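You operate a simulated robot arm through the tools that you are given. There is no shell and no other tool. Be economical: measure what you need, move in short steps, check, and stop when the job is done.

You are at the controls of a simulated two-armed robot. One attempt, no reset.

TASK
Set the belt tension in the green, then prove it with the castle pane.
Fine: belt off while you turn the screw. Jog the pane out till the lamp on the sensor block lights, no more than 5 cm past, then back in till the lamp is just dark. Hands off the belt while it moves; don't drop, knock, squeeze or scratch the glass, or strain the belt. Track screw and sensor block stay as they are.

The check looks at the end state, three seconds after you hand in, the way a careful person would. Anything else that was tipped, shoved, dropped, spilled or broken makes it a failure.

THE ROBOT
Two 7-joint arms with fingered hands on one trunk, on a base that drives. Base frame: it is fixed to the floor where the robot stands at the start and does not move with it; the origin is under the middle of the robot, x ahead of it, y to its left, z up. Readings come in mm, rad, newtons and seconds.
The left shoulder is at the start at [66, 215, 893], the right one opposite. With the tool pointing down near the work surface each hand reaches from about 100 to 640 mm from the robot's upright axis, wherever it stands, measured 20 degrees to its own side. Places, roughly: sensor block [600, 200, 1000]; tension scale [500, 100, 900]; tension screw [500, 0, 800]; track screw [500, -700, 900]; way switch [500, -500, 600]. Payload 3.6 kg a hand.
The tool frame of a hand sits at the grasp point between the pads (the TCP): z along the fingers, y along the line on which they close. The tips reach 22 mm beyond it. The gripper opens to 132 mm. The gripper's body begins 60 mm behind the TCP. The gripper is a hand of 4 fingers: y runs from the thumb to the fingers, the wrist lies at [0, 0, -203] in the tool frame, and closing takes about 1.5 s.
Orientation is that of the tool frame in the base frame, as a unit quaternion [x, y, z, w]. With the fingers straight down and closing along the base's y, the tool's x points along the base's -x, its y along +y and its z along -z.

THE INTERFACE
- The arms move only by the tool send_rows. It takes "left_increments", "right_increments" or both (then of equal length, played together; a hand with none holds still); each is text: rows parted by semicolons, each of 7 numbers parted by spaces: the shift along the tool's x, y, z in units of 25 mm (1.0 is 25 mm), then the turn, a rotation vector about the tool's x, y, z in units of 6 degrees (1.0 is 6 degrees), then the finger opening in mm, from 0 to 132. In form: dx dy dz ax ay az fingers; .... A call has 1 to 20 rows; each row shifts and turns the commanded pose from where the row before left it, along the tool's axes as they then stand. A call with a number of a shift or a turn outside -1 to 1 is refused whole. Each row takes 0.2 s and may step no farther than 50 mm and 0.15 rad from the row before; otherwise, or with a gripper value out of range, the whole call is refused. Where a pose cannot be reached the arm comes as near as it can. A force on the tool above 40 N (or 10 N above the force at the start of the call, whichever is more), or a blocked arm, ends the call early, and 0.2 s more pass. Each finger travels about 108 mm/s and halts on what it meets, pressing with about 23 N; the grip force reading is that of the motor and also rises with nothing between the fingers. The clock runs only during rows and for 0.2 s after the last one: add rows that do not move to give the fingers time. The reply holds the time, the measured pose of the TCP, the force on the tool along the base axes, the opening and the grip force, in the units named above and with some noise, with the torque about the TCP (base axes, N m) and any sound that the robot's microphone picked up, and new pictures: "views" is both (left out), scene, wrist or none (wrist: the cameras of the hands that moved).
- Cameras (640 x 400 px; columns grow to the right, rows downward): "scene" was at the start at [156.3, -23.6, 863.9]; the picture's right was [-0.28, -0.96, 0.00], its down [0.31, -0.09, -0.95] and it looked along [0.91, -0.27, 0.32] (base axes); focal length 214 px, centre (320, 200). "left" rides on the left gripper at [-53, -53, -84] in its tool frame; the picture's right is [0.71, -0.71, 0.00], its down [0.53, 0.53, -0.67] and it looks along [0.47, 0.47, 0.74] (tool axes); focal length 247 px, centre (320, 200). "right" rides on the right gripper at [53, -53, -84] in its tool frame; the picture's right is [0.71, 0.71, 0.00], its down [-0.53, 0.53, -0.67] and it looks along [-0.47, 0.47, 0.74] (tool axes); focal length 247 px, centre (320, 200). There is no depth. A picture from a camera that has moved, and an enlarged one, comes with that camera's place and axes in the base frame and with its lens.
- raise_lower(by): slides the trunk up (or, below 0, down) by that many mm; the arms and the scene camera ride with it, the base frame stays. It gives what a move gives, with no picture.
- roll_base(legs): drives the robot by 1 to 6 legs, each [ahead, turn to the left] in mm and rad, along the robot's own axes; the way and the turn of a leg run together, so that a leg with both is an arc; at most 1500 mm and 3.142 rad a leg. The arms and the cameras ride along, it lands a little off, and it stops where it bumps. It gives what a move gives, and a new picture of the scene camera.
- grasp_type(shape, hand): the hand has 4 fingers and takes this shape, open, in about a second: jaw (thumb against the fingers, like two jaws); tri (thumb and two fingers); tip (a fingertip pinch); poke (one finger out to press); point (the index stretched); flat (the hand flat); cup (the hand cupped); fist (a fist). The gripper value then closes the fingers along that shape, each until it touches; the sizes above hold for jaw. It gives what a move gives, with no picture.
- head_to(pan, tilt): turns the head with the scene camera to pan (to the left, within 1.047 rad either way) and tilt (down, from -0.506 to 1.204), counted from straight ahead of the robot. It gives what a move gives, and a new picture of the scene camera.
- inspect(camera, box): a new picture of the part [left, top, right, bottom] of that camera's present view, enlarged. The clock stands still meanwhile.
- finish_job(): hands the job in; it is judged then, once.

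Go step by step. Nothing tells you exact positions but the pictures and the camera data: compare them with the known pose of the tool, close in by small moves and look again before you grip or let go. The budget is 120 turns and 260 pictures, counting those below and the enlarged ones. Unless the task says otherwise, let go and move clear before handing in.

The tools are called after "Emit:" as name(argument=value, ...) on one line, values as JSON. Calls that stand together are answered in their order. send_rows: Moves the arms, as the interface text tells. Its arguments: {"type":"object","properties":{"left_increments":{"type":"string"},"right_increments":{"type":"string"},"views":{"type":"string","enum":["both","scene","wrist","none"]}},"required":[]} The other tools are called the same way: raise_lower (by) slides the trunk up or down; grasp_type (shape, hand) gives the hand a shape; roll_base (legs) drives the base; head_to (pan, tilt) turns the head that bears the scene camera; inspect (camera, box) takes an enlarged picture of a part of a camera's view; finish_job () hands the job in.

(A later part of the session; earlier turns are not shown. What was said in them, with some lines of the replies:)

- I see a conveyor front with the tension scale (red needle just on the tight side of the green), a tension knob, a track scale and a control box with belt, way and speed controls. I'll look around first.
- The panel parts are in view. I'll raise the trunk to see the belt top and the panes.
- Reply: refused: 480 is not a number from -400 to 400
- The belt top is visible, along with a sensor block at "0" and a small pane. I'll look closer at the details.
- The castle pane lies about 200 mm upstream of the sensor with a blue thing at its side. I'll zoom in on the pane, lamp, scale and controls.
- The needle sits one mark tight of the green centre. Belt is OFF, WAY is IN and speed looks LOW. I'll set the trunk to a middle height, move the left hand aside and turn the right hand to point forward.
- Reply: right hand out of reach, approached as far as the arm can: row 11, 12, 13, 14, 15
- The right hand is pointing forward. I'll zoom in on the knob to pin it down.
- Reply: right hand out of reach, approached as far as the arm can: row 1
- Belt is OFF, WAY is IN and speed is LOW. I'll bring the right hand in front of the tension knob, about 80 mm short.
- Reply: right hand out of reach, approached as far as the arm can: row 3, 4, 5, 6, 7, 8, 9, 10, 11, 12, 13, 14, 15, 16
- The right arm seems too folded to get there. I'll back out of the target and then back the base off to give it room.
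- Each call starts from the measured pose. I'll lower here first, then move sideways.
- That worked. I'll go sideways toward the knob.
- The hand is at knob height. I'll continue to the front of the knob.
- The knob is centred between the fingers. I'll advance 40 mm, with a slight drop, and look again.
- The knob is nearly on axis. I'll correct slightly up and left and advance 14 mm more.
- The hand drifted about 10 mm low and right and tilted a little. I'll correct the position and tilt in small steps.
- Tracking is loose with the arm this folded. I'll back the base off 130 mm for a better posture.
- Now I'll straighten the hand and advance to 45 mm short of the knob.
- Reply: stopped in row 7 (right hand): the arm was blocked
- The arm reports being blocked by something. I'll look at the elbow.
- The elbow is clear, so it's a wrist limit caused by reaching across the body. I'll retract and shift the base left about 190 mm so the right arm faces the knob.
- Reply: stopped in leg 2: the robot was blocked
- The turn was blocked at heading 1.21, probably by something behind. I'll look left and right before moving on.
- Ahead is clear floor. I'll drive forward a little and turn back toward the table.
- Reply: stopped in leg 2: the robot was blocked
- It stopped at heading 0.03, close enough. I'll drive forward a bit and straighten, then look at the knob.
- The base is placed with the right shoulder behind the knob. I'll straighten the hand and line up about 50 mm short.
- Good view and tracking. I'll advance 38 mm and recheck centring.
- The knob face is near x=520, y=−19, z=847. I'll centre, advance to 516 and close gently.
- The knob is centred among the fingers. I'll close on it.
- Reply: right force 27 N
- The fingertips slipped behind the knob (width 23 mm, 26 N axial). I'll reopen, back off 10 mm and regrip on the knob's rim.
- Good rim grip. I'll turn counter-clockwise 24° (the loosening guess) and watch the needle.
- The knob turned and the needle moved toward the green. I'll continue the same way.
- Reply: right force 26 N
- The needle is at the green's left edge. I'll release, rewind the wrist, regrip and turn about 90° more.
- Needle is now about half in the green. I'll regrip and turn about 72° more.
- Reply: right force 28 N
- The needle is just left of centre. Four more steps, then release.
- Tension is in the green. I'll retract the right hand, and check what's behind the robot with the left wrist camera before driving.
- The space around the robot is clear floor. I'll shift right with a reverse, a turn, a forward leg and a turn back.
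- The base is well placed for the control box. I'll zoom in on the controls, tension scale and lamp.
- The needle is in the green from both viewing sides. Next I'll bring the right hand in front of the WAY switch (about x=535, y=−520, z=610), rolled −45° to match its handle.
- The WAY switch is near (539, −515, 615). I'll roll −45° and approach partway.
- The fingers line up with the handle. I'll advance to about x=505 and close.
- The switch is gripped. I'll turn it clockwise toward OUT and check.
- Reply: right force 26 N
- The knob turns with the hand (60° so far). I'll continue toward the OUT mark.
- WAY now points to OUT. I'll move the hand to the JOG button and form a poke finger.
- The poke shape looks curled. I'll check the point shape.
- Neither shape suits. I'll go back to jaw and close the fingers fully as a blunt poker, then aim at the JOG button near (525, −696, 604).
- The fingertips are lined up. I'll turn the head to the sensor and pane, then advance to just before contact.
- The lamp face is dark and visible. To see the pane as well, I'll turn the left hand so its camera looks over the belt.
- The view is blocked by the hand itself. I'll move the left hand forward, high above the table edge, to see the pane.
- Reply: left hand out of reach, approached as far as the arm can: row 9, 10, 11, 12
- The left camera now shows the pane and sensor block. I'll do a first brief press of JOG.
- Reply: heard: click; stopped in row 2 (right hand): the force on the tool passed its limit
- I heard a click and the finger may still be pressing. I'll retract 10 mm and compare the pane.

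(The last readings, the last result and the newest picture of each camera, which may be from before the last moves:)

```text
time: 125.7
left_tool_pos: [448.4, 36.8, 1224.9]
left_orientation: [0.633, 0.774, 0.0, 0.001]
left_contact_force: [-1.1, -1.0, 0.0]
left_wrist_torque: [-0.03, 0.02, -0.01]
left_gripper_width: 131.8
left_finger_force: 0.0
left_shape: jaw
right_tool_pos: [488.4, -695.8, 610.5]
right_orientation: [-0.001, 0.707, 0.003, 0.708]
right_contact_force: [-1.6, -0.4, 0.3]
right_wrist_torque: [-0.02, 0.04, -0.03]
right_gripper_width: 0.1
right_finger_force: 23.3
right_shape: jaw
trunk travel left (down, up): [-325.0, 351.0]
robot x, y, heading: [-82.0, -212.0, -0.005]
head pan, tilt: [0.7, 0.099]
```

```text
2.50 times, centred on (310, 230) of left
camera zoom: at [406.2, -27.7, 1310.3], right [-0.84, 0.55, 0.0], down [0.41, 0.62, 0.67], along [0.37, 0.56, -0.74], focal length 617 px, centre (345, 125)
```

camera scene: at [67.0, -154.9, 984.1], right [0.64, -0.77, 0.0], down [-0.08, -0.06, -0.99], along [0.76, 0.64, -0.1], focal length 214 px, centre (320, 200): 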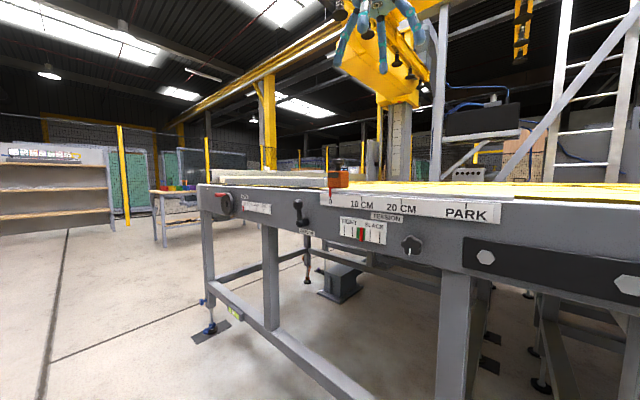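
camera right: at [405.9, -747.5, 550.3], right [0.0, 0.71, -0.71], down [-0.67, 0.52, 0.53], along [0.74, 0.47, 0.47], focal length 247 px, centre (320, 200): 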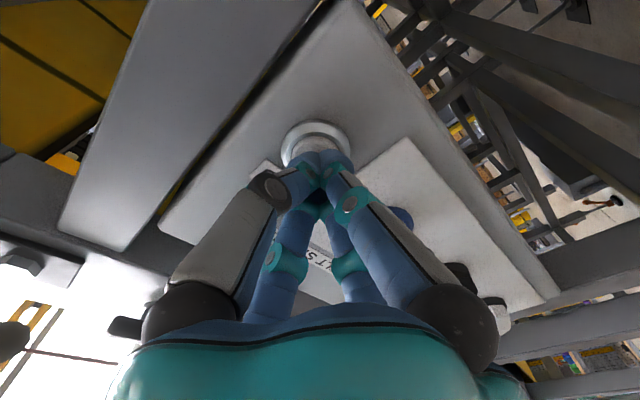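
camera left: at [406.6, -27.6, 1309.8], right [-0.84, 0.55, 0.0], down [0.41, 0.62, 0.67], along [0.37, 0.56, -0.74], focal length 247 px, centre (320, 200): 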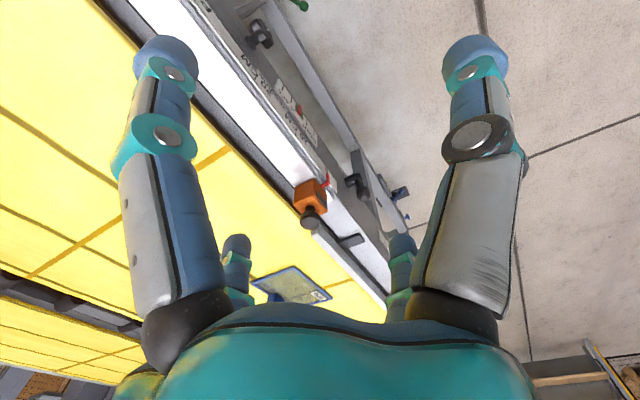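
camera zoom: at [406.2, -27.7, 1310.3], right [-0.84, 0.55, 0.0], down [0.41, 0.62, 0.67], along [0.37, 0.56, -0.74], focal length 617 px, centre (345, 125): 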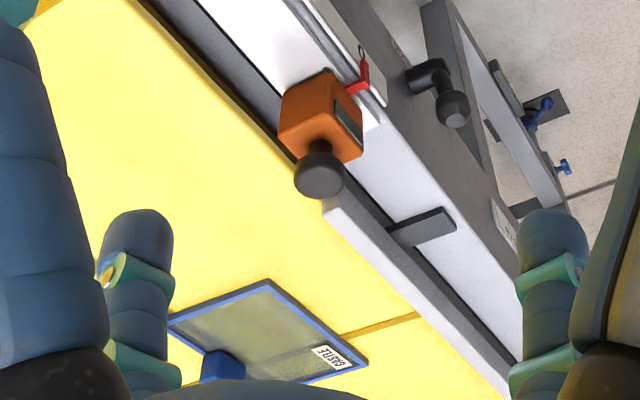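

The pane barely changed. I'll press more slowly and hold briefly.

Emit:
send_rows(right_increments="0.1 0 0.15 0 0 0 0;0 0 0.15 0 0 0 0;0 0 0.1 0 0 0 0;0 0 0 0 0 0 0;0 0 0 0 0 0 0", views="none")

Emit:
inspect(camera="left", box=[220, 150, 400, 310])

```text
time: 126.9
left_tool_pos: [446.6, 36.9, 1227.4]
left_orientation: [0.632, 0.775, 0.001, 0.001]
left_contact_force: [0.4, -0.1, 0.0]
left_wrist_torque: [0.03, 0.02, 0.02]
left_gripper_width: 131.8
left_finger_force: 0.1
left_shape: jaw
right_tool_pos: [496.0, -694.1, 603.3]
right_orientation: [-0.001, 0.708, 0.002, 0.706]
right_contact_force: [-23.2, 5.7, 3.0]
right_wrist_torque: [0.0, -0.03, 0.11]
right_gripper_width: 0.0
right_finger_force: 23.6
right_shape: jaw
trunk travel left (down, up): [-325.0, 351.0]
robot x, y, heading: [-85.2, -209.1, -0.005]
head pan, tilt: [0.7, 0.099]
heard: click
```

```text
2.50 times, centred on (310, 230) of left
camera zoom: at [403.9, -27.1, 1311.1], right [-0.84, 0.55, 0.0], down [0.41, 0.62, 0.67], along [0.37, 0.56, -0.74], focal length 617 px, centre (345, 125)
```

zoom: 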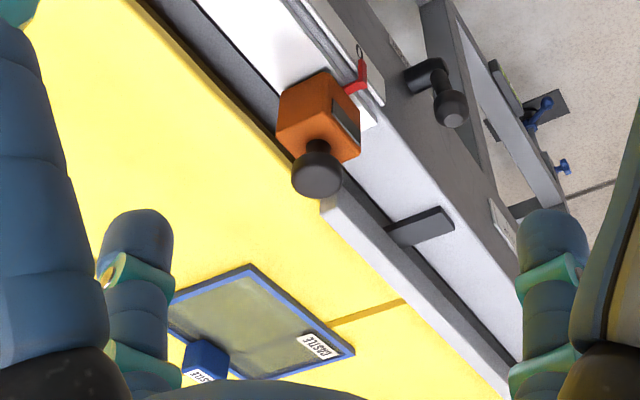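

JOG works and the pane is creeping toward the sensor. I'll keep holding in short stretches.

Emit:
send_rows(right_increments="0 0 0 0 0 0 0;0 0 0 0 0 0 0;0 0 0 0 0 0 0;0 0 0 0 0 0 0;0 0 0 0 0 0 0", views="none")

Emit:
inspect(camera="left", box=[220, 150, 400, 310])

```text
time: 128.1
left_tool_pos: [446.9, 37.8, 1227.0]
left_orientation: [0.631, 0.776, 0.001, 0.001]
left_contact_force: [-0.1, 0.6, 0.0]
left_wrist_torque: [0.0, 0.01, -0.02]
left_gripper_width: 132.2
left_finger_force: 0.2
left_shape: jaw
right_tool_pos: [495.6, -695.3, 604.9]
right_orientation: [-0.001, 0.708, 0.002, 0.707]
right_contact_force: [-23.3, 6.6, 0.8]
right_wrist_torque: [0.01, 0.03, 0.08]
right_gripper_width: 0.0
right_finger_force: 23.3
right_shape: jaw
trunk travel left (down, up): [-325.0, 351.0]
robot x, y, heading: [-81.7, -211.2, -0.004]
head pan, tilt: [0.7, 0.099]
```

```text
2.50 times, centred on (310, 230) of left
camera zoom: at [404.1, -27.2, 1311.0], right [-0.84, 0.55, 0.0], down [0.41, 0.62, 0.67], along [0.37, 0.56, -0.74], focal length 617 px, centre (345, 125)
```

zoom: 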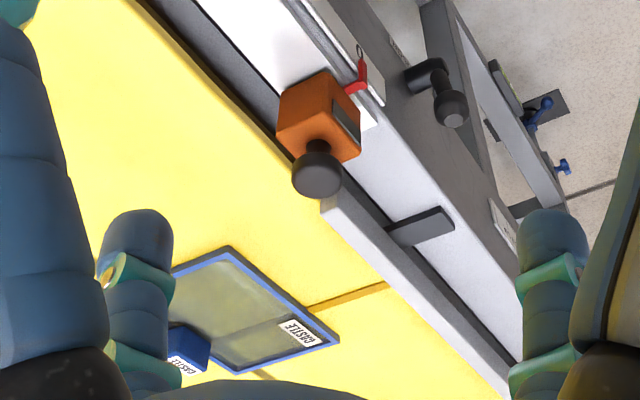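

It's moving about 29 mm/s, with the leading edge near y=311 and the sensor near y=200. I'll hold on in similar stretches while watching the lamp.

Emit:
send_rows(right_increments="0 0 0 0 0 0 0;0 0 0 0 0 0 0;0 0 0 0 0 0 0;0 0 0 0 0 0 0;0 0 0 0 0 0 0;0 0 0 0 0 0 0", views="none")

Emit:
inspect(camera="left", box=[220, 150, 400, 310])

Emit:
inspect(camera="scene", box=[280, 140, 400, 215])

```text
time: 129.5
left_tool_pos: [446.5, 36.4, 1226.6]
left_orientation: [0.631, 0.775, 0.002, 0.001]
left_contact_force: [-0.1, -0.2, -0.1]
left_wrist_torque: [-0.02, 0.01, -0.03]
left_gripper_width: 132.2
left_finger_force: 0.0
left_shape: jaw
right_tool_pos: [495.2, -695.8, 604.8]
right_orientation: [-0.001, 0.708, 0.002, 0.706]
right_contact_force: [-24.1, 8.1, -0.4]
right_wrist_torque: [0.02, 0.09, 0.15]
right_gripper_width: 0.0
right_finger_force: 23.1
right_shape: jaw
trunk travel left (down, up): [-325.0, 351.0]
robot x, y, heading: [-83.1, -211.4, -0.001]
head pan, tilt: [0.7, 0.099]
```

```text
2.50 times, centred on (310, 230) of left
camera zoom: at [404.2, -27.1, 1311.0], right [-0.84, 0.55, 0.0], down [0.41, 0.62, 0.67], along [0.37, 0.56, -0.74], focal length 617 px, centre (345, 125)
```

zoom: 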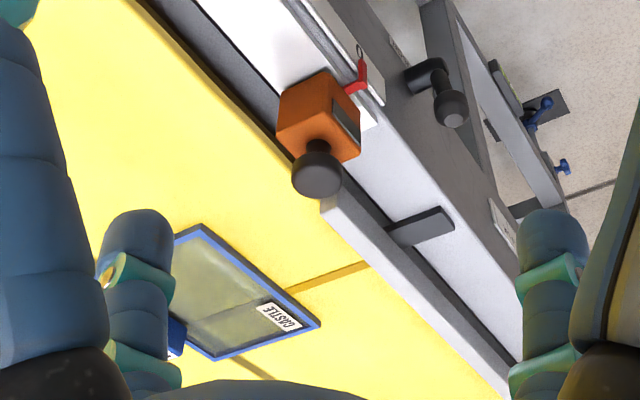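

```text
5.33 times, centred on (340, 178) of scene
camera zoom: at [65.3, -154.5, 984.3], right [0.64, -0.77, 0.0], down [-0.08, -0.06, -1.0], along [0.76, 0.64, -0.1], focal length 1144 px, centre (213, 320)
```

zoom: 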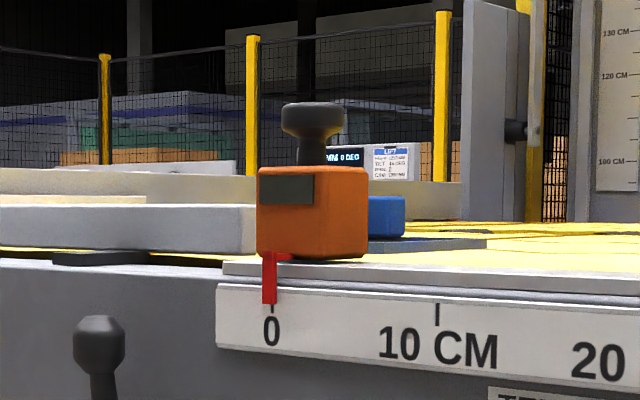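

The leading edge is near y=271 and the block near y=187. I'll continue.

Emit:
send_rows(right_increments="0 0 0 0 0 0 0;0 0 0 0 0 0 0;0 0 0 0 0 0 0;0 0 0 0 0 0 0;0 0 0 0 0 0 0;0 0 0 0 0 0 0", views="none")

Emit:
inspect(camera="left", box=[220, 150, 400, 310])

Emit:
inspect(camera="scene", box=[280, 140, 400, 215])

```text
time: 130.9
left_tool_pos: [446.2, 37.3, 1226.0]
left_orientation: [0.631, 0.776, 0.002, 0.001]
left_contact_force: [0.1, 0.1, 0.8]
left_wrist_torque: [0.02, -0.05, 0.02]
left_gripper_width: 132.2
left_finger_force: 0.1
left_shape: jaw
right_tool_pos: [495.4, -694.5, 604.3]
right_orientation: [0.0, 0.708, 0.002, 0.706]
right_contact_force: [-24.5, 8.4, -0.9]
right_wrist_torque: [0.03, 0.08, 0.14]
right_gripper_width: 0.0
right_finger_force: 22.6
right_shape: jaw
trunk travel left (down, up): [-325.0, 351.0]
robot x, y, heading: [-85.1, -210.3, -0.006]
head pan, tilt: [0.7, 0.099]
```

```text
2.50 times, centred on (310, 230) of left
camera zoom: at [404.2, -27.1, 1311.0], right [-0.84, 0.55, 0.0], down [0.41, 0.62, 0.67], along [0.37, 0.56, -0.74], focal length 617 px, centre (345, 125)
```

zoom: 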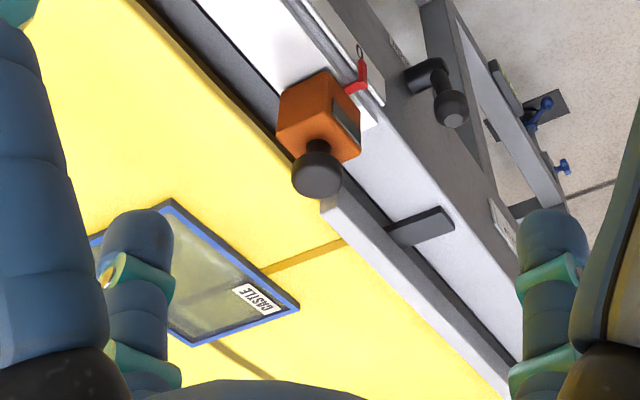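

```text
5.33 times, centred on (340, 178) of scene
camera zoom: at [65.3, -154.5, 984.3], right [0.64, -0.77, 0.0], down [-0.08, -0.06, -1.0], along [0.76, 0.64, -0.1], focal length 1144 px, centre (213, 320)
```

zoom: 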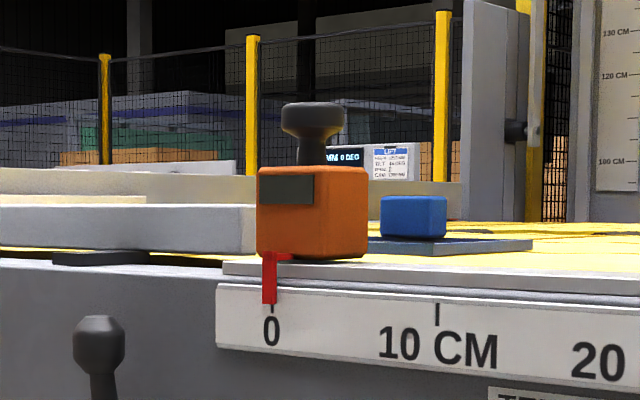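

Leading edge is near y=233. Shorter stretches now.

Emit:
send_rows(right_increments="0 0 0 0 0 0 0;0 0 0 0 0 0 0;0 0 0 0 0 0 0", views="none")

Emit:
inspect(camera="scene", box=[280, 140, 400, 215])

```text
time: 131.7
left_tool_pos: [446.0, 36.8, 1226.8]
left_orientation: [0.631, 0.775, 0.001, 0.001]
left_contact_force: [0.3, 0.9, 0.5]
left_wrist_torque: [-0.01, -0.02, -0.01]
left_gripper_width: 132.2
left_finger_force: 0.1
left_shape: jaw
right_tool_pos: [496.3, -694.8, 604.3]
right_orientation: [-0.001, 0.708, 0.003, 0.706]
right_contact_force: [-24.3, 8.6, -0.3]
right_wrist_torque: [0.04, 0.12, 0.13]
right_gripper_width: 0.0
right_finger_force: 23.4
right_shape: jaw
trunk travel left (down, up): [-325.0, 351.0]
robot x, y, heading: [-82.4, -213.7, -0.003]
head pan, tilt: [0.7, 0.099]
```

```text
5.33 times, centred on (340, 178) of scene
camera zoom: at [65.3, -154.5, 984.3], right [0.64, -0.77, 0.0], down [-0.08, -0.06, -1.0], along [0.76, 0.64, -0.1], focal length 1144 px, centre (213, 320)
```

zoom: 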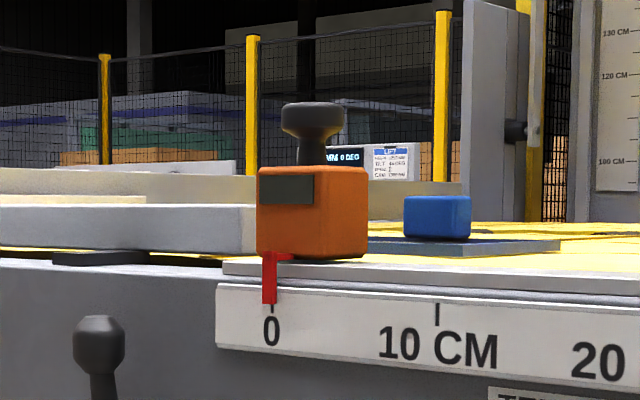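

Emit:
send_rows(right_increments="0 0 0 0 0 0 0;0 0 0 0 0 0 0", views="none")

Emit:
inspect(camera="scene", box=[280, 140, 400, 215])

Emit:
inspect(camera="left", box=[220, 150, 400, 310])

```text
time: 132.3
left_tool_pos: [447.0, 37.1, 1225.8]
left_orientation: [0.632, 0.775, 0.001, 0.001]
left_contact_force: [-0.5, 0.5, -0.1]
left_wrist_torque: [0.0, -0.03, 0.02]
left_gripper_width: 131.9
left_finger_force: 0.0
left_shape: jaw
right_tool_pos: [495.1, -695.1, 603.7]
right_orientation: [-0.003, 0.708, 0.004, 0.706]
right_contact_force: [-24.7, 8.6, -0.4]
right_wrist_torque: [0.07, 0.11, 0.16]
right_gripper_width: 0.0
right_finger_force: 23.0
right_shape: jaw
trunk travel left (down, up): [-325.0, 351.0]
robot x, y, heading: [-83.0, -213.3, -0.005]
head pan, tilt: [0.7, 0.099]
```

```text
5.33 times, centred on (340, 178) of scene
camera zoom: at [65.3, -154.4, 984.3], right [0.64, -0.77, 0.0], down [-0.08, -0.06, -1.0], along [0.76, 0.64, -0.1], focal length 1144 px, centre (213, 320)
```

zoom: 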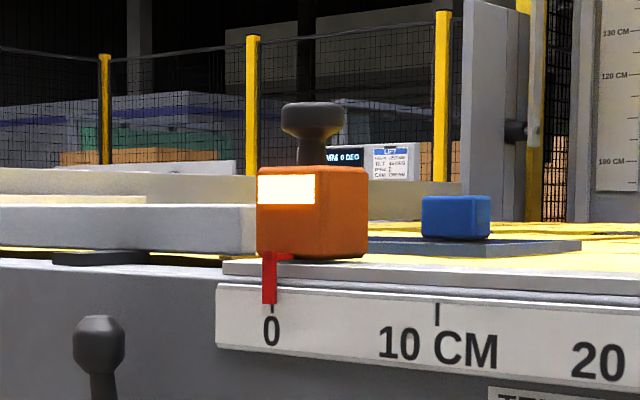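

```text
2.50 times, centred on (310, 230) of left
camera zoom: at [404.2, -27.1, 1311.0], right [-0.84, 0.55, 0.0], down [0.41, 0.62, 0.67], along [0.37, 0.56, -0.74], focal length 617 px, centre (345, 125)
```

zoom: 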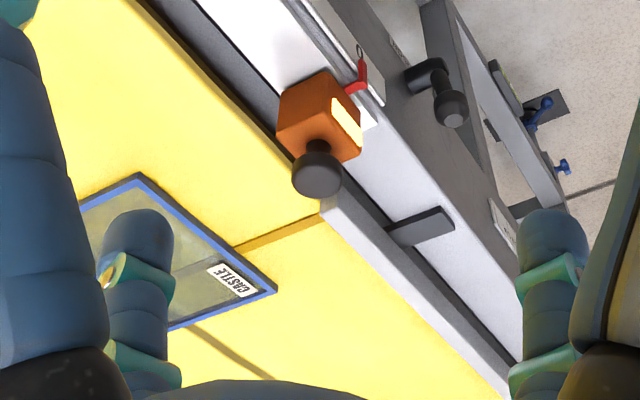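

The lamp lit. I'll release JOG now.

Emit:
send_rows(right_increments="0 0 -1 0 0 0 0;0 0 -1 0 0 0 0;0 0 -1 0 0 0 0", views="wrist")

Emit:
inspect(camera="scene", box=[280, 140, 400, 215])

Emit:
inspect(camera="left", box=[220, 150, 400, 310])

```text
time: 133.1
left_tool_pos: [448.2, 37.0, 1226.1]
left_orientation: [0.631, 0.775, 0.0, 0.0]
left_contact_force: [-0.3, -0.1, 0.1]
left_wrist_torque: [0.03, 0.01, 0.0]
left_gripper_width: 132.1
left_finger_force: 0.1
left_shape: jaw
right_tool_pos: [423.0, -695.6, 605.1]
right_orientation: [-0.001, 0.708, 0.003, 0.707]
right_contact_force: [0.4, 0.1, 0.5]
right_wrist_torque: [0.01, 0.01, 0.03]
right_gripper_width: 0.2
right_finger_force: 23.0
right_shape: jaw
trunk travel left (down, up): [-325.0, 351.0]
robot x, y, heading: [-84.4, -211.4, -0.004]
head pan, tilt: [0.7, 0.099]
camera right: at [339.6, -747.9, 551.2], right [0.0, 0.71, -0.71], down [-0.67, 0.52, 0.53], along [0.74, 0.47, 0.47], focal length 247 px, centre (320, 200)
```

right: 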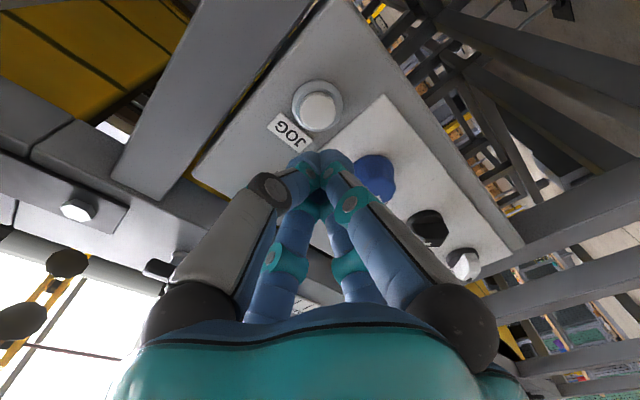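

```text
5.33 times, centred on (340, 178) of scene
camera zoom: at [66.6, -154.8, 984.2], right [0.64, -0.77, 0.0], down [-0.08, -0.06, -0.99], along [0.76, 0.64, -0.1], focal length 1144 px, centre (213, 320)
```

zoom: 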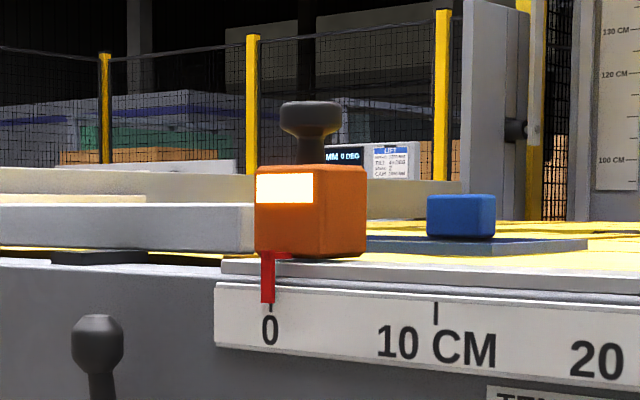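

```text
2.50 times, centred on (310, 230) of left
camera zoom: at [405.9, -27.5, 1310.5], right [-0.84, 0.55, 0.0], down [0.41, 0.62, 0.67], along [0.37, 0.56, -0.74], focal length 617 px, centre (345, 125)
```

zoom: 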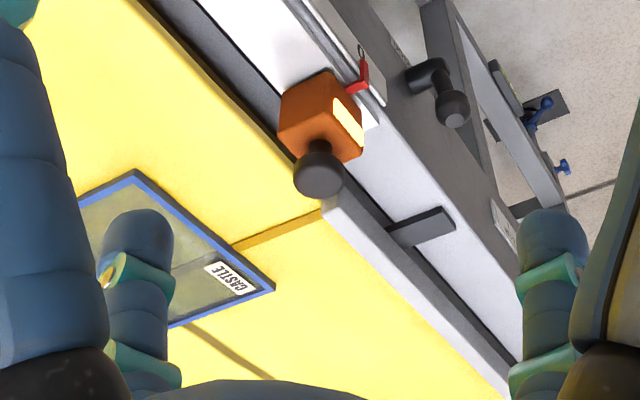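

The pane stopped with the lamp lit. Next, back to the WAY switch, rolled +45°, to turn it to IN.

Emit:
send_rows(right_increments="0 1 0 0 0 0 80;0 1 0 0 0 0 80;0 1 0 0 0 0 80;0 1 0 0 0 0 80;0 1 0 0 0 0 80;0 1 0 0 0 0 80;-0.2 1 0 0 0 0 80;-0.18 0.3 0 0 0 0 80;0 0 0 0 0 1 80;0 0 0 0 0 1 80;0 0 0 0 0 1 80;0 0 0 0 0 1 80;0 0 0 0 0 1 80;0 0 0 0 0 1 80;0 0 0 0 0 1 80;0 0 0.8 0 0 0.5 80;0 0 0.8 0 0 0 80;0 0 0 0 0 0 80;0 0 0 0 0 0 80", views="wrist")

Emit:
inspect(camera="right", box=[220, 60, 420, 240])

```text
time: 137.1
left_tool_pos: [449.3, 36.8, 1225.8]
left_orientation: [0.632, 0.775, 0.001, 0.001]
left_contact_force: [0.5, 1.0, 0.8]
left_wrist_torque: [0.01, 0.03, 0.05]
left_gripper_width: 131.9
left_finger_force: 0.1
left_shape: jaw
right_tool_pos: [462.1, -513.5, 615.2]
right_orientation: [0.27, 0.655, 0.272, 0.652]
right_contact_force: [1.3, 0.5, 0.0]
right_wrist_torque: [-0.04, 0.01, 0.0]
right_gripper_width: 79.9
right_finger_force: 0.2
right_shape: jaw
trunk travel left (down, up): [-325.0, 351.0]
robot x, y, heading: [-80.6, -212.6, -0.001]
head pan, tilt: [0.7, 0.099]
camera right: at [378.9, -512.8, 538.8], right [0.0, 1.0, 0.0], down [-0.67, 0.0, 0.75], along [0.75, 0.0, 0.67], focal length 247 px, centre (320, 200)
```

right: 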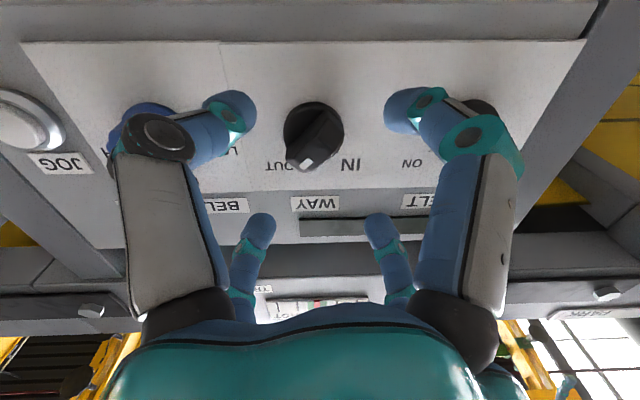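

```text
2.22 times, centred on (320, 150) of right
camera zoom: at [378.9, -512.8, 538.8], right [0.0, 1.0, 0.0], down [-0.67, 0.0, 0.75], along [0.75, 0.0, 0.67], focal length 549 px, centre (320, 311)
```

zoom: 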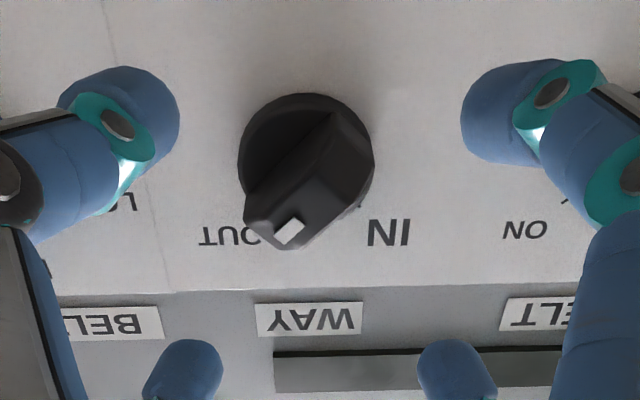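

The switch is 4 mm to the right. I'll correct, advance, grip and turn it counter-clockwise to IN.

Emit:
send_rows(right_increments="-0.11 -0.11 0.7 0 0 0 80;0 0 0.7 0 0 0 75;0 0 0.5 0 0 0 65;0 0 0 0 0 0 50;0 0 0 0 0 0 40;0 0 0 0 0 0 30;0 0 0 0 0 0 12;0 0 0 0 0 0 12;0 0 0 0 0 0 12", views="wrist")

```text
time: 139.1
left_tool_pos: [449.1, 36.4, 1225.2]
left_orientation: [0.632, 0.775, 0.001, -0.001]
left_contact_force: [-0.1, 0.3, 0.8]
left_wrist_torque: [-0.03, 0.02, -0.02]
left_gripper_width: 132.1
left_finger_force: 0.2
left_shape: jaw
right_tool_pos: [508.8, -516.7, 613.4]
right_orientation: [0.271, 0.655, 0.273, 0.651]
right_contact_force: [4.2, 0.6, -5.2]
right_wrist_torque: [-0.02, 0.08, -0.01]
right_gripper_width: 32.2
right_finger_force: 23.2
right_shape: jaw
trunk travel left (down, up): [-325.0, 351.0]
robot x, y, heading: [-81.2, -212.1, 0.002]
head pan, tilt: [0.7, 0.099]
camera right: at [425.0, -517.1, 537.9], right [0.0, 1.0, 0.0], down [-0.66, -0.01, 0.75], along [0.75, 0.0, 0.66], focal length 247 px, centre (320, 200)
```

right: 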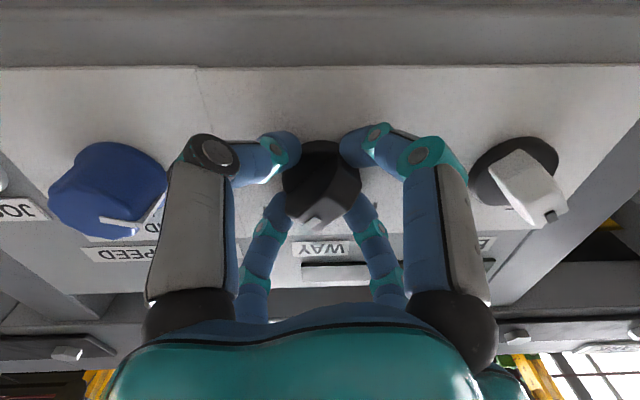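

Gripped well. Turning counter-clockwise 90°.

Emit:
send_rows(right_increments="0 0 0 0 0 -1 12;0 0 0 0 0 -1 12;0 0 0 0 0 -1 12;0 0 0 0 0 -1 12;0 0 0 0 0 -1 12;0 0 0 0 0 -1 12;0 0 0 0 0 -1 12;0 0 0 0 0 -1 12;0 0 0 0 0 -1 12;0 0 0 0 0 -1 12;0 0 0 0 0 -1 12;0 0 0 0 0 -1 12;0 0 0 0 0 -1 12;0 0 0 0 0 -1 12;0 0 0 0 0 -1 12;0 0 0 0 0 0 60;0 0 0 0 0 0 80;0 0 -1 0 0 0 80;0 0 -1 0 0 0 80;0 0 -1 0 0 0 80", views="wrist")

Emit:
inspect(camera="right", box=[220, 60, 420, 240])

```text
time: 143.3
left_tool_pos: [448.5, 36.7, 1226.1]
left_orientation: [0.632, 0.775, 0.001, 0.001]
left_contact_force: [0.2, 0.0, 0.5]
left_wrist_torque: [0.01, 0.03, 0.0]
left_gripper_width: 131.9
left_finger_force: 0.1
left_shape: jaw
right_tool_pos: [434.0, -518.9, 614.5]
right_orientation: [-0.272, 0.654, -0.268, 0.654]
right_contact_force: [0.1, 0.9, -0.5]
right_wrist_torque: [-0.02, 0.01, 0.04]
right_gripper_width: 79.3
right_finger_force: 0.0
right_shape: jaw
trunk travel left (down, up): [-325.0, 351.0]
robot x, y, heading: [-80.0, -213.7, 0.001]
head pan, tilt: [0.7, 0.099]
camera right: at [349.9, -593.6, 613.8], right [0.0, 0.0, -1.0], down [-0.67, 0.74, 0.0], along [0.74, 0.67, 0.0], focal length 247 px, centre (320, 200)
```

right: 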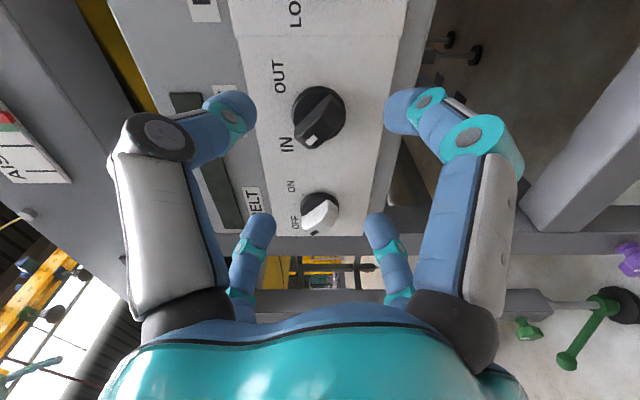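

```text
2.22 times, centred on (320, 150) of right
camera zoom: at [349.9, -593.6, 613.8], right [0.0, 0.0, -1.0], down [-0.67, 0.74, 0.0], along [0.74, 0.67, 0.0], focal length 549 px, centre (320, 311)
```

zoom: 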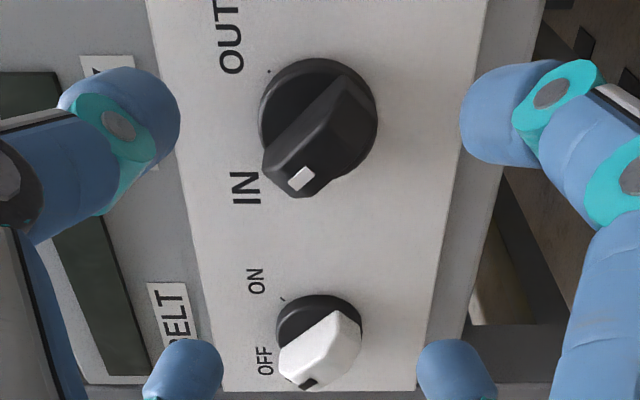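

WAY is at IN. I'll return to the JOG button, closed fingers, just short of contact.

Emit:
send_rows(right_increments="0 0 -0.4 0 0 1 80;0 0 0 0 0 1 80;0 0 0 0 0 1 80;0 0 0 0 0 1 80;0 0 0 0 0 1 80;0 0 0 0 0 1 80;0 0 0 0 0 1 80;0 0 0 0 0 0.5 80;0.2 -1 0 0 0 0 60;0.2 -1 0 0 0 0 30;0 -1 0 0 0 0 0;0 -1 0 0 0 0 0;0 -1 0 0 0 0 0;0 -1 0 0 0 0 0;0 -1 0 0 0 0 0;0 0 1 0 0 0 0;0 0 1 0 0 0 0;0 0 0.4 0 0 0 0;0 0 0 0 0 0 0", views="wrist")

Emit:
inspect(camera="left", box=[220, 150, 400, 310])

```text
time: 147.3
left_tool_pos: [449.0, 35.9, 1225.2]
left_orientation: [0.631, 0.775, 0.001, 0.001]
left_contact_force: [-0.1, 0.6, 0.9]
left_wrist_torque: [0.0, -0.02, 0.0]
left_gripper_width: 132.3
left_finger_force: 0.0
left_shape: jaw
right_tool_pos: [485.5, -692.7, 605.2]
right_orientation: [-0.001, 0.708, 0.003, 0.706]
right_contact_force: [0.7, -0.5, -0.1]
right_wrist_torque: [-0.02, 0.01, -0.01]
right_gripper_width: 0.0
right_finger_force: 22.8
right_shape: jaw
trunk travel left (down, up): [-325.0, 351.0]
robot x, y, heading: [-83.8, -210.7, -0.003]
head pan, tilt: [0.7, 0.099]
camera right: at [402.3, -745.3, 551.7], right [-0.01, 0.71, -0.71], down [-0.67, 0.52, 0.53], along [0.74, 0.47, 0.47], focal length 247 px, centre (320, 200)
```

right: 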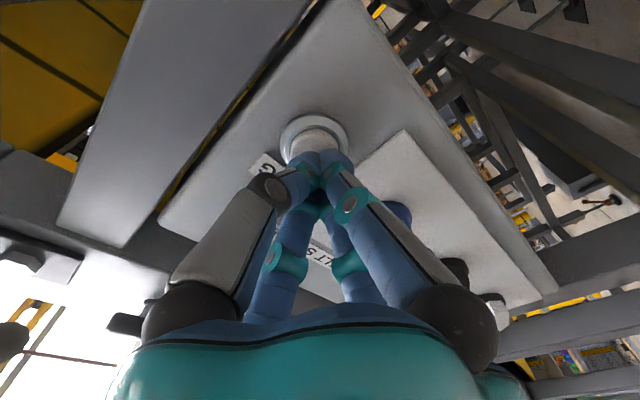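

```text
2.50 times, centred on (310, 230) of left
camera zoom: at [406.4, -27.6, 1310.2], right [-0.84, 0.55, 0.0], down [0.41, 0.62, 0.67], along [0.37, 0.56, -0.74], focal length 617 px, centre (345, 125)
```

zoom: 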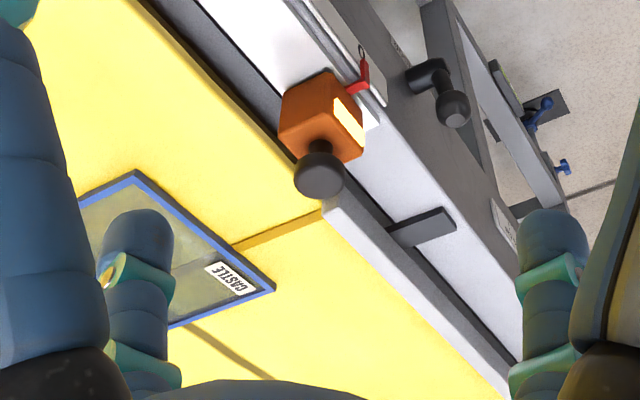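

I'll tap JOG briefly (direction IN).

Emit:
send_rows(right_increments="0 0 0.2 0 0 0 0;0 0 0.2 0 0 0 0;0 0 -0.4 0 0 0 0", views="none")

Emit:
inspect(camera="left", box=[220, 150, 400, 310])

```text
time: 148.1
left_tool_pos: [449.2, 36.4, 1226.6]
left_orientation: [0.631, 0.776, 0.001, 0.0]
left_contact_force: [-0.6, -0.6, -0.1]
left_wrist_torque: [0.01, -0.02, 0.0]
left_gripper_width: 132.1
left_finger_force: 0.1
left_shape: jaw
right_tool_pos: [484.9, -692.1, 607.1]
right_orientation: [-0.001, 0.708, 0.002, 0.707]
right_contact_force: [0.2, 0.0, 0.6]
right_wrist_torque: [0.02, 0.01, 0.04]
right_gripper_width: 0.2
right_finger_force: 22.6
right_shape: jaw
trunk travel left (down, up): [-325.0, 351.0]
robot x, y, heading: [-83.8, -208.8, -0.009]
head pan, tilt: [0.7, 0.099]
heard: click
```

```text
2.50 times, centred on (310, 230) of left
camera zoom: at [406.3, -27.6, 1310.3], right [-0.84, 0.55, 0.0], down [0.41, 0.62, 0.67], along [0.37, 0.56, -0.74], focal length 617 px, centre (345, 125)
```

zoom: 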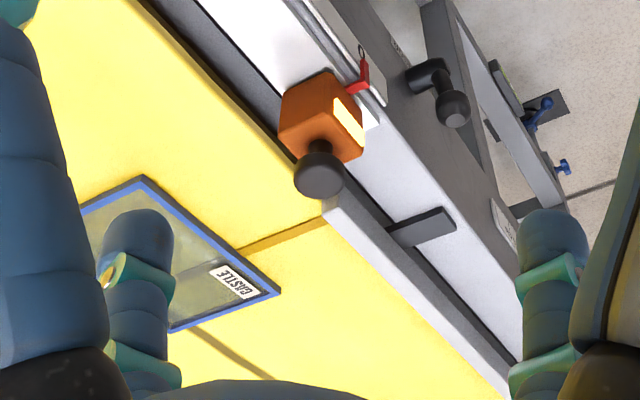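

The pane came back about 7 mm and the lamp is still lit. I'll make a lighter tap.

Emit:
send_rows(right_increments="0.05 0 0.2 0 0 0 0;0 0 0.13 0 0 0 0;0 0 -0.4 0 0 0 0", views="none")

Emit:
inspect(camera="left", box=[220, 150, 400, 310])

```text
time: 148.9
left_tool_pos: [448.9, 36.9, 1225.9]
left_orientation: [0.631, 0.776, 0.001, 0.001]
left_contact_force: [0.5, 0.2, 0.4]
left_wrist_torque: [0.02, 0.0, 0.01]
left_gripper_width: 132.2
left_finger_force: 0.0
left_shape: jaw
right_tool_pos: [484.6, -692.3, 603.3]
right_orientation: [0.0, 0.708, 0.002, 0.706]
right_contact_force: [-0.7, 0.0, 0.7]
right_wrist_torque: [0.04, 0.02, 0.02]
right_gripper_width: 0.1
right_finger_force: 23.1
right_shape: jaw
trunk travel left (down, up): [-325.0, 351.0]
robot x, y, heading: [-79.8, -213.2, -0.001]
head pan, tilt: [0.7, 0.099]
heard: click
```

```text
2.50 times, centred on (310, 230) of left
camera zoom: at [406.2, -27.6, 1310.3], right [-0.84, 0.55, 0.0], down [0.41, 0.62, 0.67], along [0.37, 0.56, -0.74], focal length 617 px, centre (345, 125)
```

zoom: 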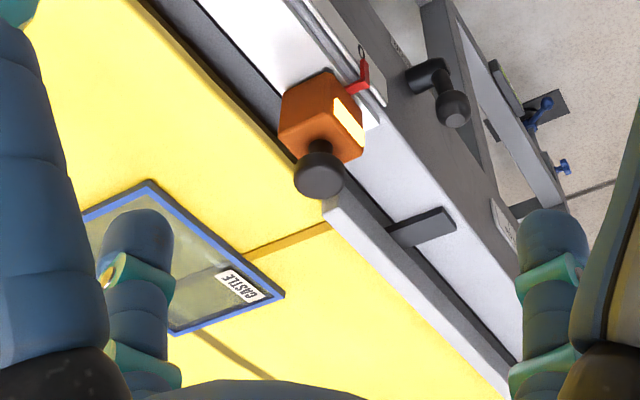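

Still lit. Another light tap.

Emit:
send_rows(right_increments="0 0 0.2 0 0 0 0;0 0 0.1 0 0 0 0;0 0 -0.4 0 0 0 0", views="none")

Emit:
inspect(camera="left", box=[220, 150, 400, 310])

```text
time: 149.7
left_tool_pos: [448.2, 36.5, 1226.2]
left_orientation: [0.631, 0.775, 0.001, 0.001]
left_contact_force: [-0.1, -0.3, -0.7]
left_wrist_torque: [-0.01, 0.03, 0.01]
left_gripper_width: 132.2
left_finger_force: 0.0
left_shape: jaw
right_tool_pos: [480.7, -692.3, 604.0]
right_orientation: [-0.001, 0.708, 0.002, 0.706]
right_contact_force: [-1.3, -0.6, 0.5]
right_wrist_torque: [0.04, 0.0, 0.01]
right_gripper_width: 0.0
right_finger_force: 23.2
right_shape: jaw
trunk travel left (down, up): [-325.0, 351.0]
robot x, y, heading: [-85.6, -212.7, -0.005]
head pan, tilt: [0.7, 0.099]
heard: click
```

```text
2.50 times, centred on (310, 230) of left
camera zoom: at [406.2, -27.6, 1310.3], right [-0.84, 0.55, 0.0], down [0.41, 0.62, 0.67], along [0.37, 0.56, -0.74], focal length 617 px, centre (345, 125)
```

zoom: 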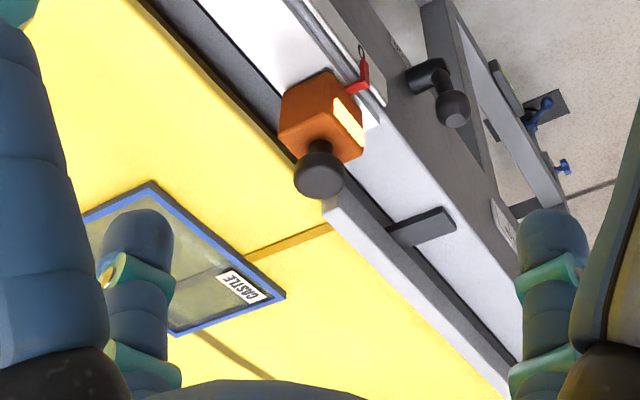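

A fine 2 mm tap, still lit. Repeat.

Emit:
send_rows(right_increments="0 0 0.3 0 0 0 0;0 0 0.17 0 0 0 0;0 0 -0.35 0 0 0 0", views="none")

Emit:
inspect(camera="left", box=[220, 150, 400, 310])

```text
time: 150.5
left_tool_pos: [448.4, 36.3, 1227.1]
left_orientation: [0.631, 0.776, 0.001, 0.0]
left_contact_force: [0.8, 0.4, 0.4]
left_wrist_torque: [-0.02, -0.01, 0.03]
left_gripper_width: 132.1
left_finger_force: 0.1
left_shape: jaw
right_tool_pos: [483.6, -693.6, 604.3]
right_orientation: [0.0, 0.708, 0.001, 0.706]
right_contact_force: [0.2, 0.8, 0.3]
right_wrist_torque: [-0.02, -0.01, 0.0]
right_gripper_width: 0.1
right_finger_force: 22.6
right_shape: jaw
trunk travel left (down, up): [-325.0, 351.0]
robot x, y, heading: [-86.0, -214.6, -0.004]
head pan, tilt: [0.7, 0.099]
heard: click
```

```text
2.50 times, centred on (310, 230) of left
camera zoom: at [406.2, -27.6, 1310.3], right [-0.84, 0.55, 0.0], down [0.41, 0.62, 0.67], along [0.37, 0.56, -0.74], focal length 617 px, centre (345, 125)
```

zoom: 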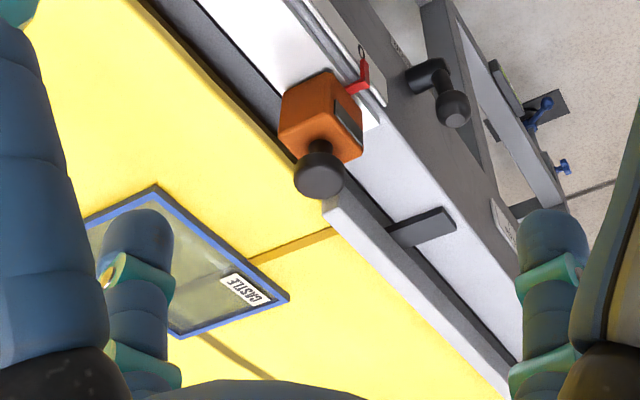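

The lamp is just dark. I'll withdraw both hands and verify.

Emit:
send_rows(right_increments="0 0 -1 0 0 0 0;0 0 -1 0 0 0 0;0 0 -1 0 0 0 0;0 0 -1 0 0 0 0;0 0 -1 0 0 0 60;0 0 0 0 0 0 80;0 0 0 0 0 0 80;0 0 0 0 0 0 80", left_increments="0 -0.9 0 0 0 0 132;0 -0.9 0 0 0 0 132;0 -0.9 0 0 0 0 132;0 -0.9 0 0 0 0 132;0 -0.9 0 0 0 0 132;0 -0.9 0 0 0 0 132;0 -0.9 0 0 0 0 132;0 0 0 0 0 0 132", views="scene")

Emit:
inspect(camera="scene", box=[280, 140, 440, 260])

Emit:
head_to(pan=-0.5, tilt=0.5)

Emit:
inspect(camera="scene", box=[250, 140, 410, 250])

```text
time: 152.3
left_tool_pos: [295.1, 5.3, 1225.7]
left_orientation: [0.631, 0.775, 0.001, 0.001]
left_contact_force: [0.0, 0.1, -0.9]
left_wrist_torque: [-0.02, 0.0, 0.0]
left_gripper_width: 131.9
left_finger_force: 0.2
left_shape: jaw
right_tool_pos: [355.7, -693.6, 604.9]
right_orientation: [-0.001, 0.708, 0.002, 0.707]
right_contact_force: [0.4, -1.1, -0.2]
right_wrist_torque: [0.04, 0.0, -0.03]
right_gripper_width: 79.2
right_finger_force: 0.2
right_shape: jaw
trunk travel left (down, up): [-325.0, 351.0]
robot x, y, heading: [-79.8, -213.0, -0.003]
head pan, tilt: [0.7, 0.099]
camera scene: at [66.8, -154.8, 984.1], right [0.64, -0.77, 0.0], down [-0.08, -0.06, -0.99], along [0.76, 0.64, -0.1], focal length 214 px, centre (320, 200)
```

scene: 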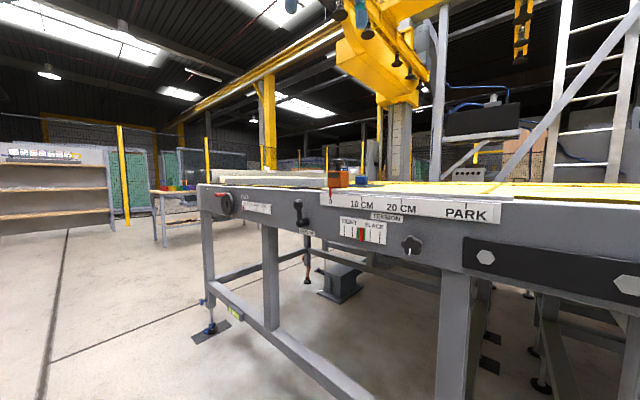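

```text
3.33 times, centred on (360, 200) of scene
camera zoom: at [66.8, -154.8, 984.1], right [0.64, -0.77, 0.0], down [-0.08, -0.06, -0.99], along [0.76, 0.64, -0.1], focal length 715 px, centre (187, 200)
```

zoom: 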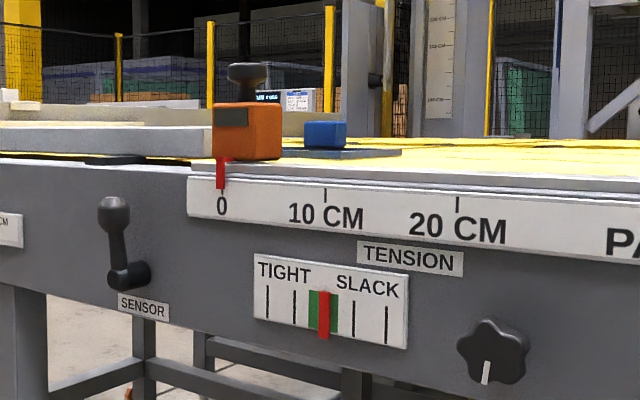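

```text
time: 153.7
left_tool_pos: [295.1, 5.0, 1226.0]
left_orientation: [0.631, 0.776, 0.001, 0.0]
left_contact_force: [0.8, 0.4, -0.6]
left_wrist_torque: [0.01, 0.02, 0.03]
left_gripper_width: 132.2
left_finger_force: 0.0
left_shape: jaw
right_tool_pos: [357.1, -693.1, 604.4]
right_orientation: [-0.001, 0.708, 0.002, 0.706]
right_contact_force: [-0.4, -0.6, 0.4]
right_wrist_torque: [0.02, -0.01, 0.03]
right_gripper_width: 79.2
right_finger_force: 0.0
right_shape: jaw
trunk travel left (down, up): [-325.0, 351.0]
robot x, y, heading: [-83.1, -213.5, -0.005]
head pan, tilt: [-0.499, 0.499]
camera scene: at [75.9, -257.7, 947.1], right [-0.48, -0.88, 0.0], down [-0.42, 0.23, -0.88], along [0.77, -0.42, -0.48], focal length 214 px, centre (320, 200)
```

scene: 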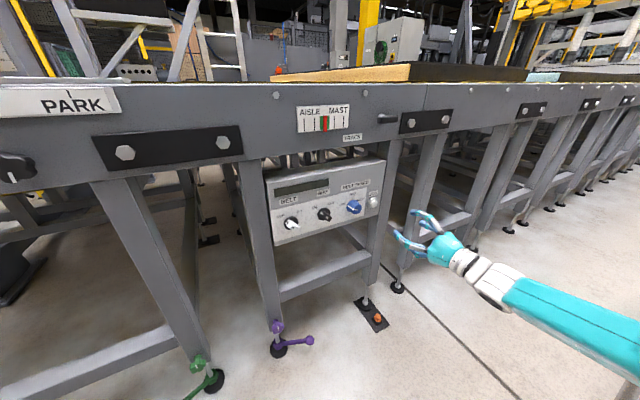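

```text
3.64 times, centred on (330, 195) of scene
camera zoom: at [75.9, -257.7, 947.1], right [-0.48, -0.88, 0.0], down [-0.42, 0.23, -0.88], along [0.77, -0.42, -0.48], focal length 780 px, centre (284, 218)
```

zoom: 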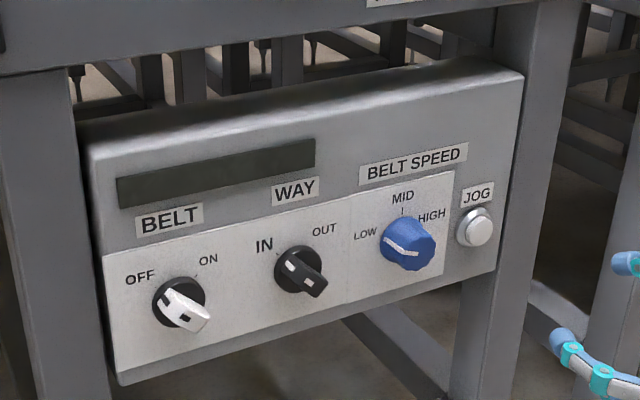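

The tension needle is in the green and the lamp is dark with the pane just short of the sensor. The belt is OFF, WAY is at IN, and both hands are clear, so I'm handing in.

Emit:
finish_job()

```text
The job is handed in.
```

I set the belt tension in the green and proved it with the castle pane. I jogged it out until the sensor lamp lit, stopped about 2 cm or less past that point, then tapped it back in until the lamp was just dark.

The belt switch stayed OFF throughout. I did not touch the glass, the belt, the track screw or the sensor block. While I was repositioning the base, the robot stopped twice reporting it was blocked. I saw nothing close behind or beside it in the pictures I took, so I don't know what it met.
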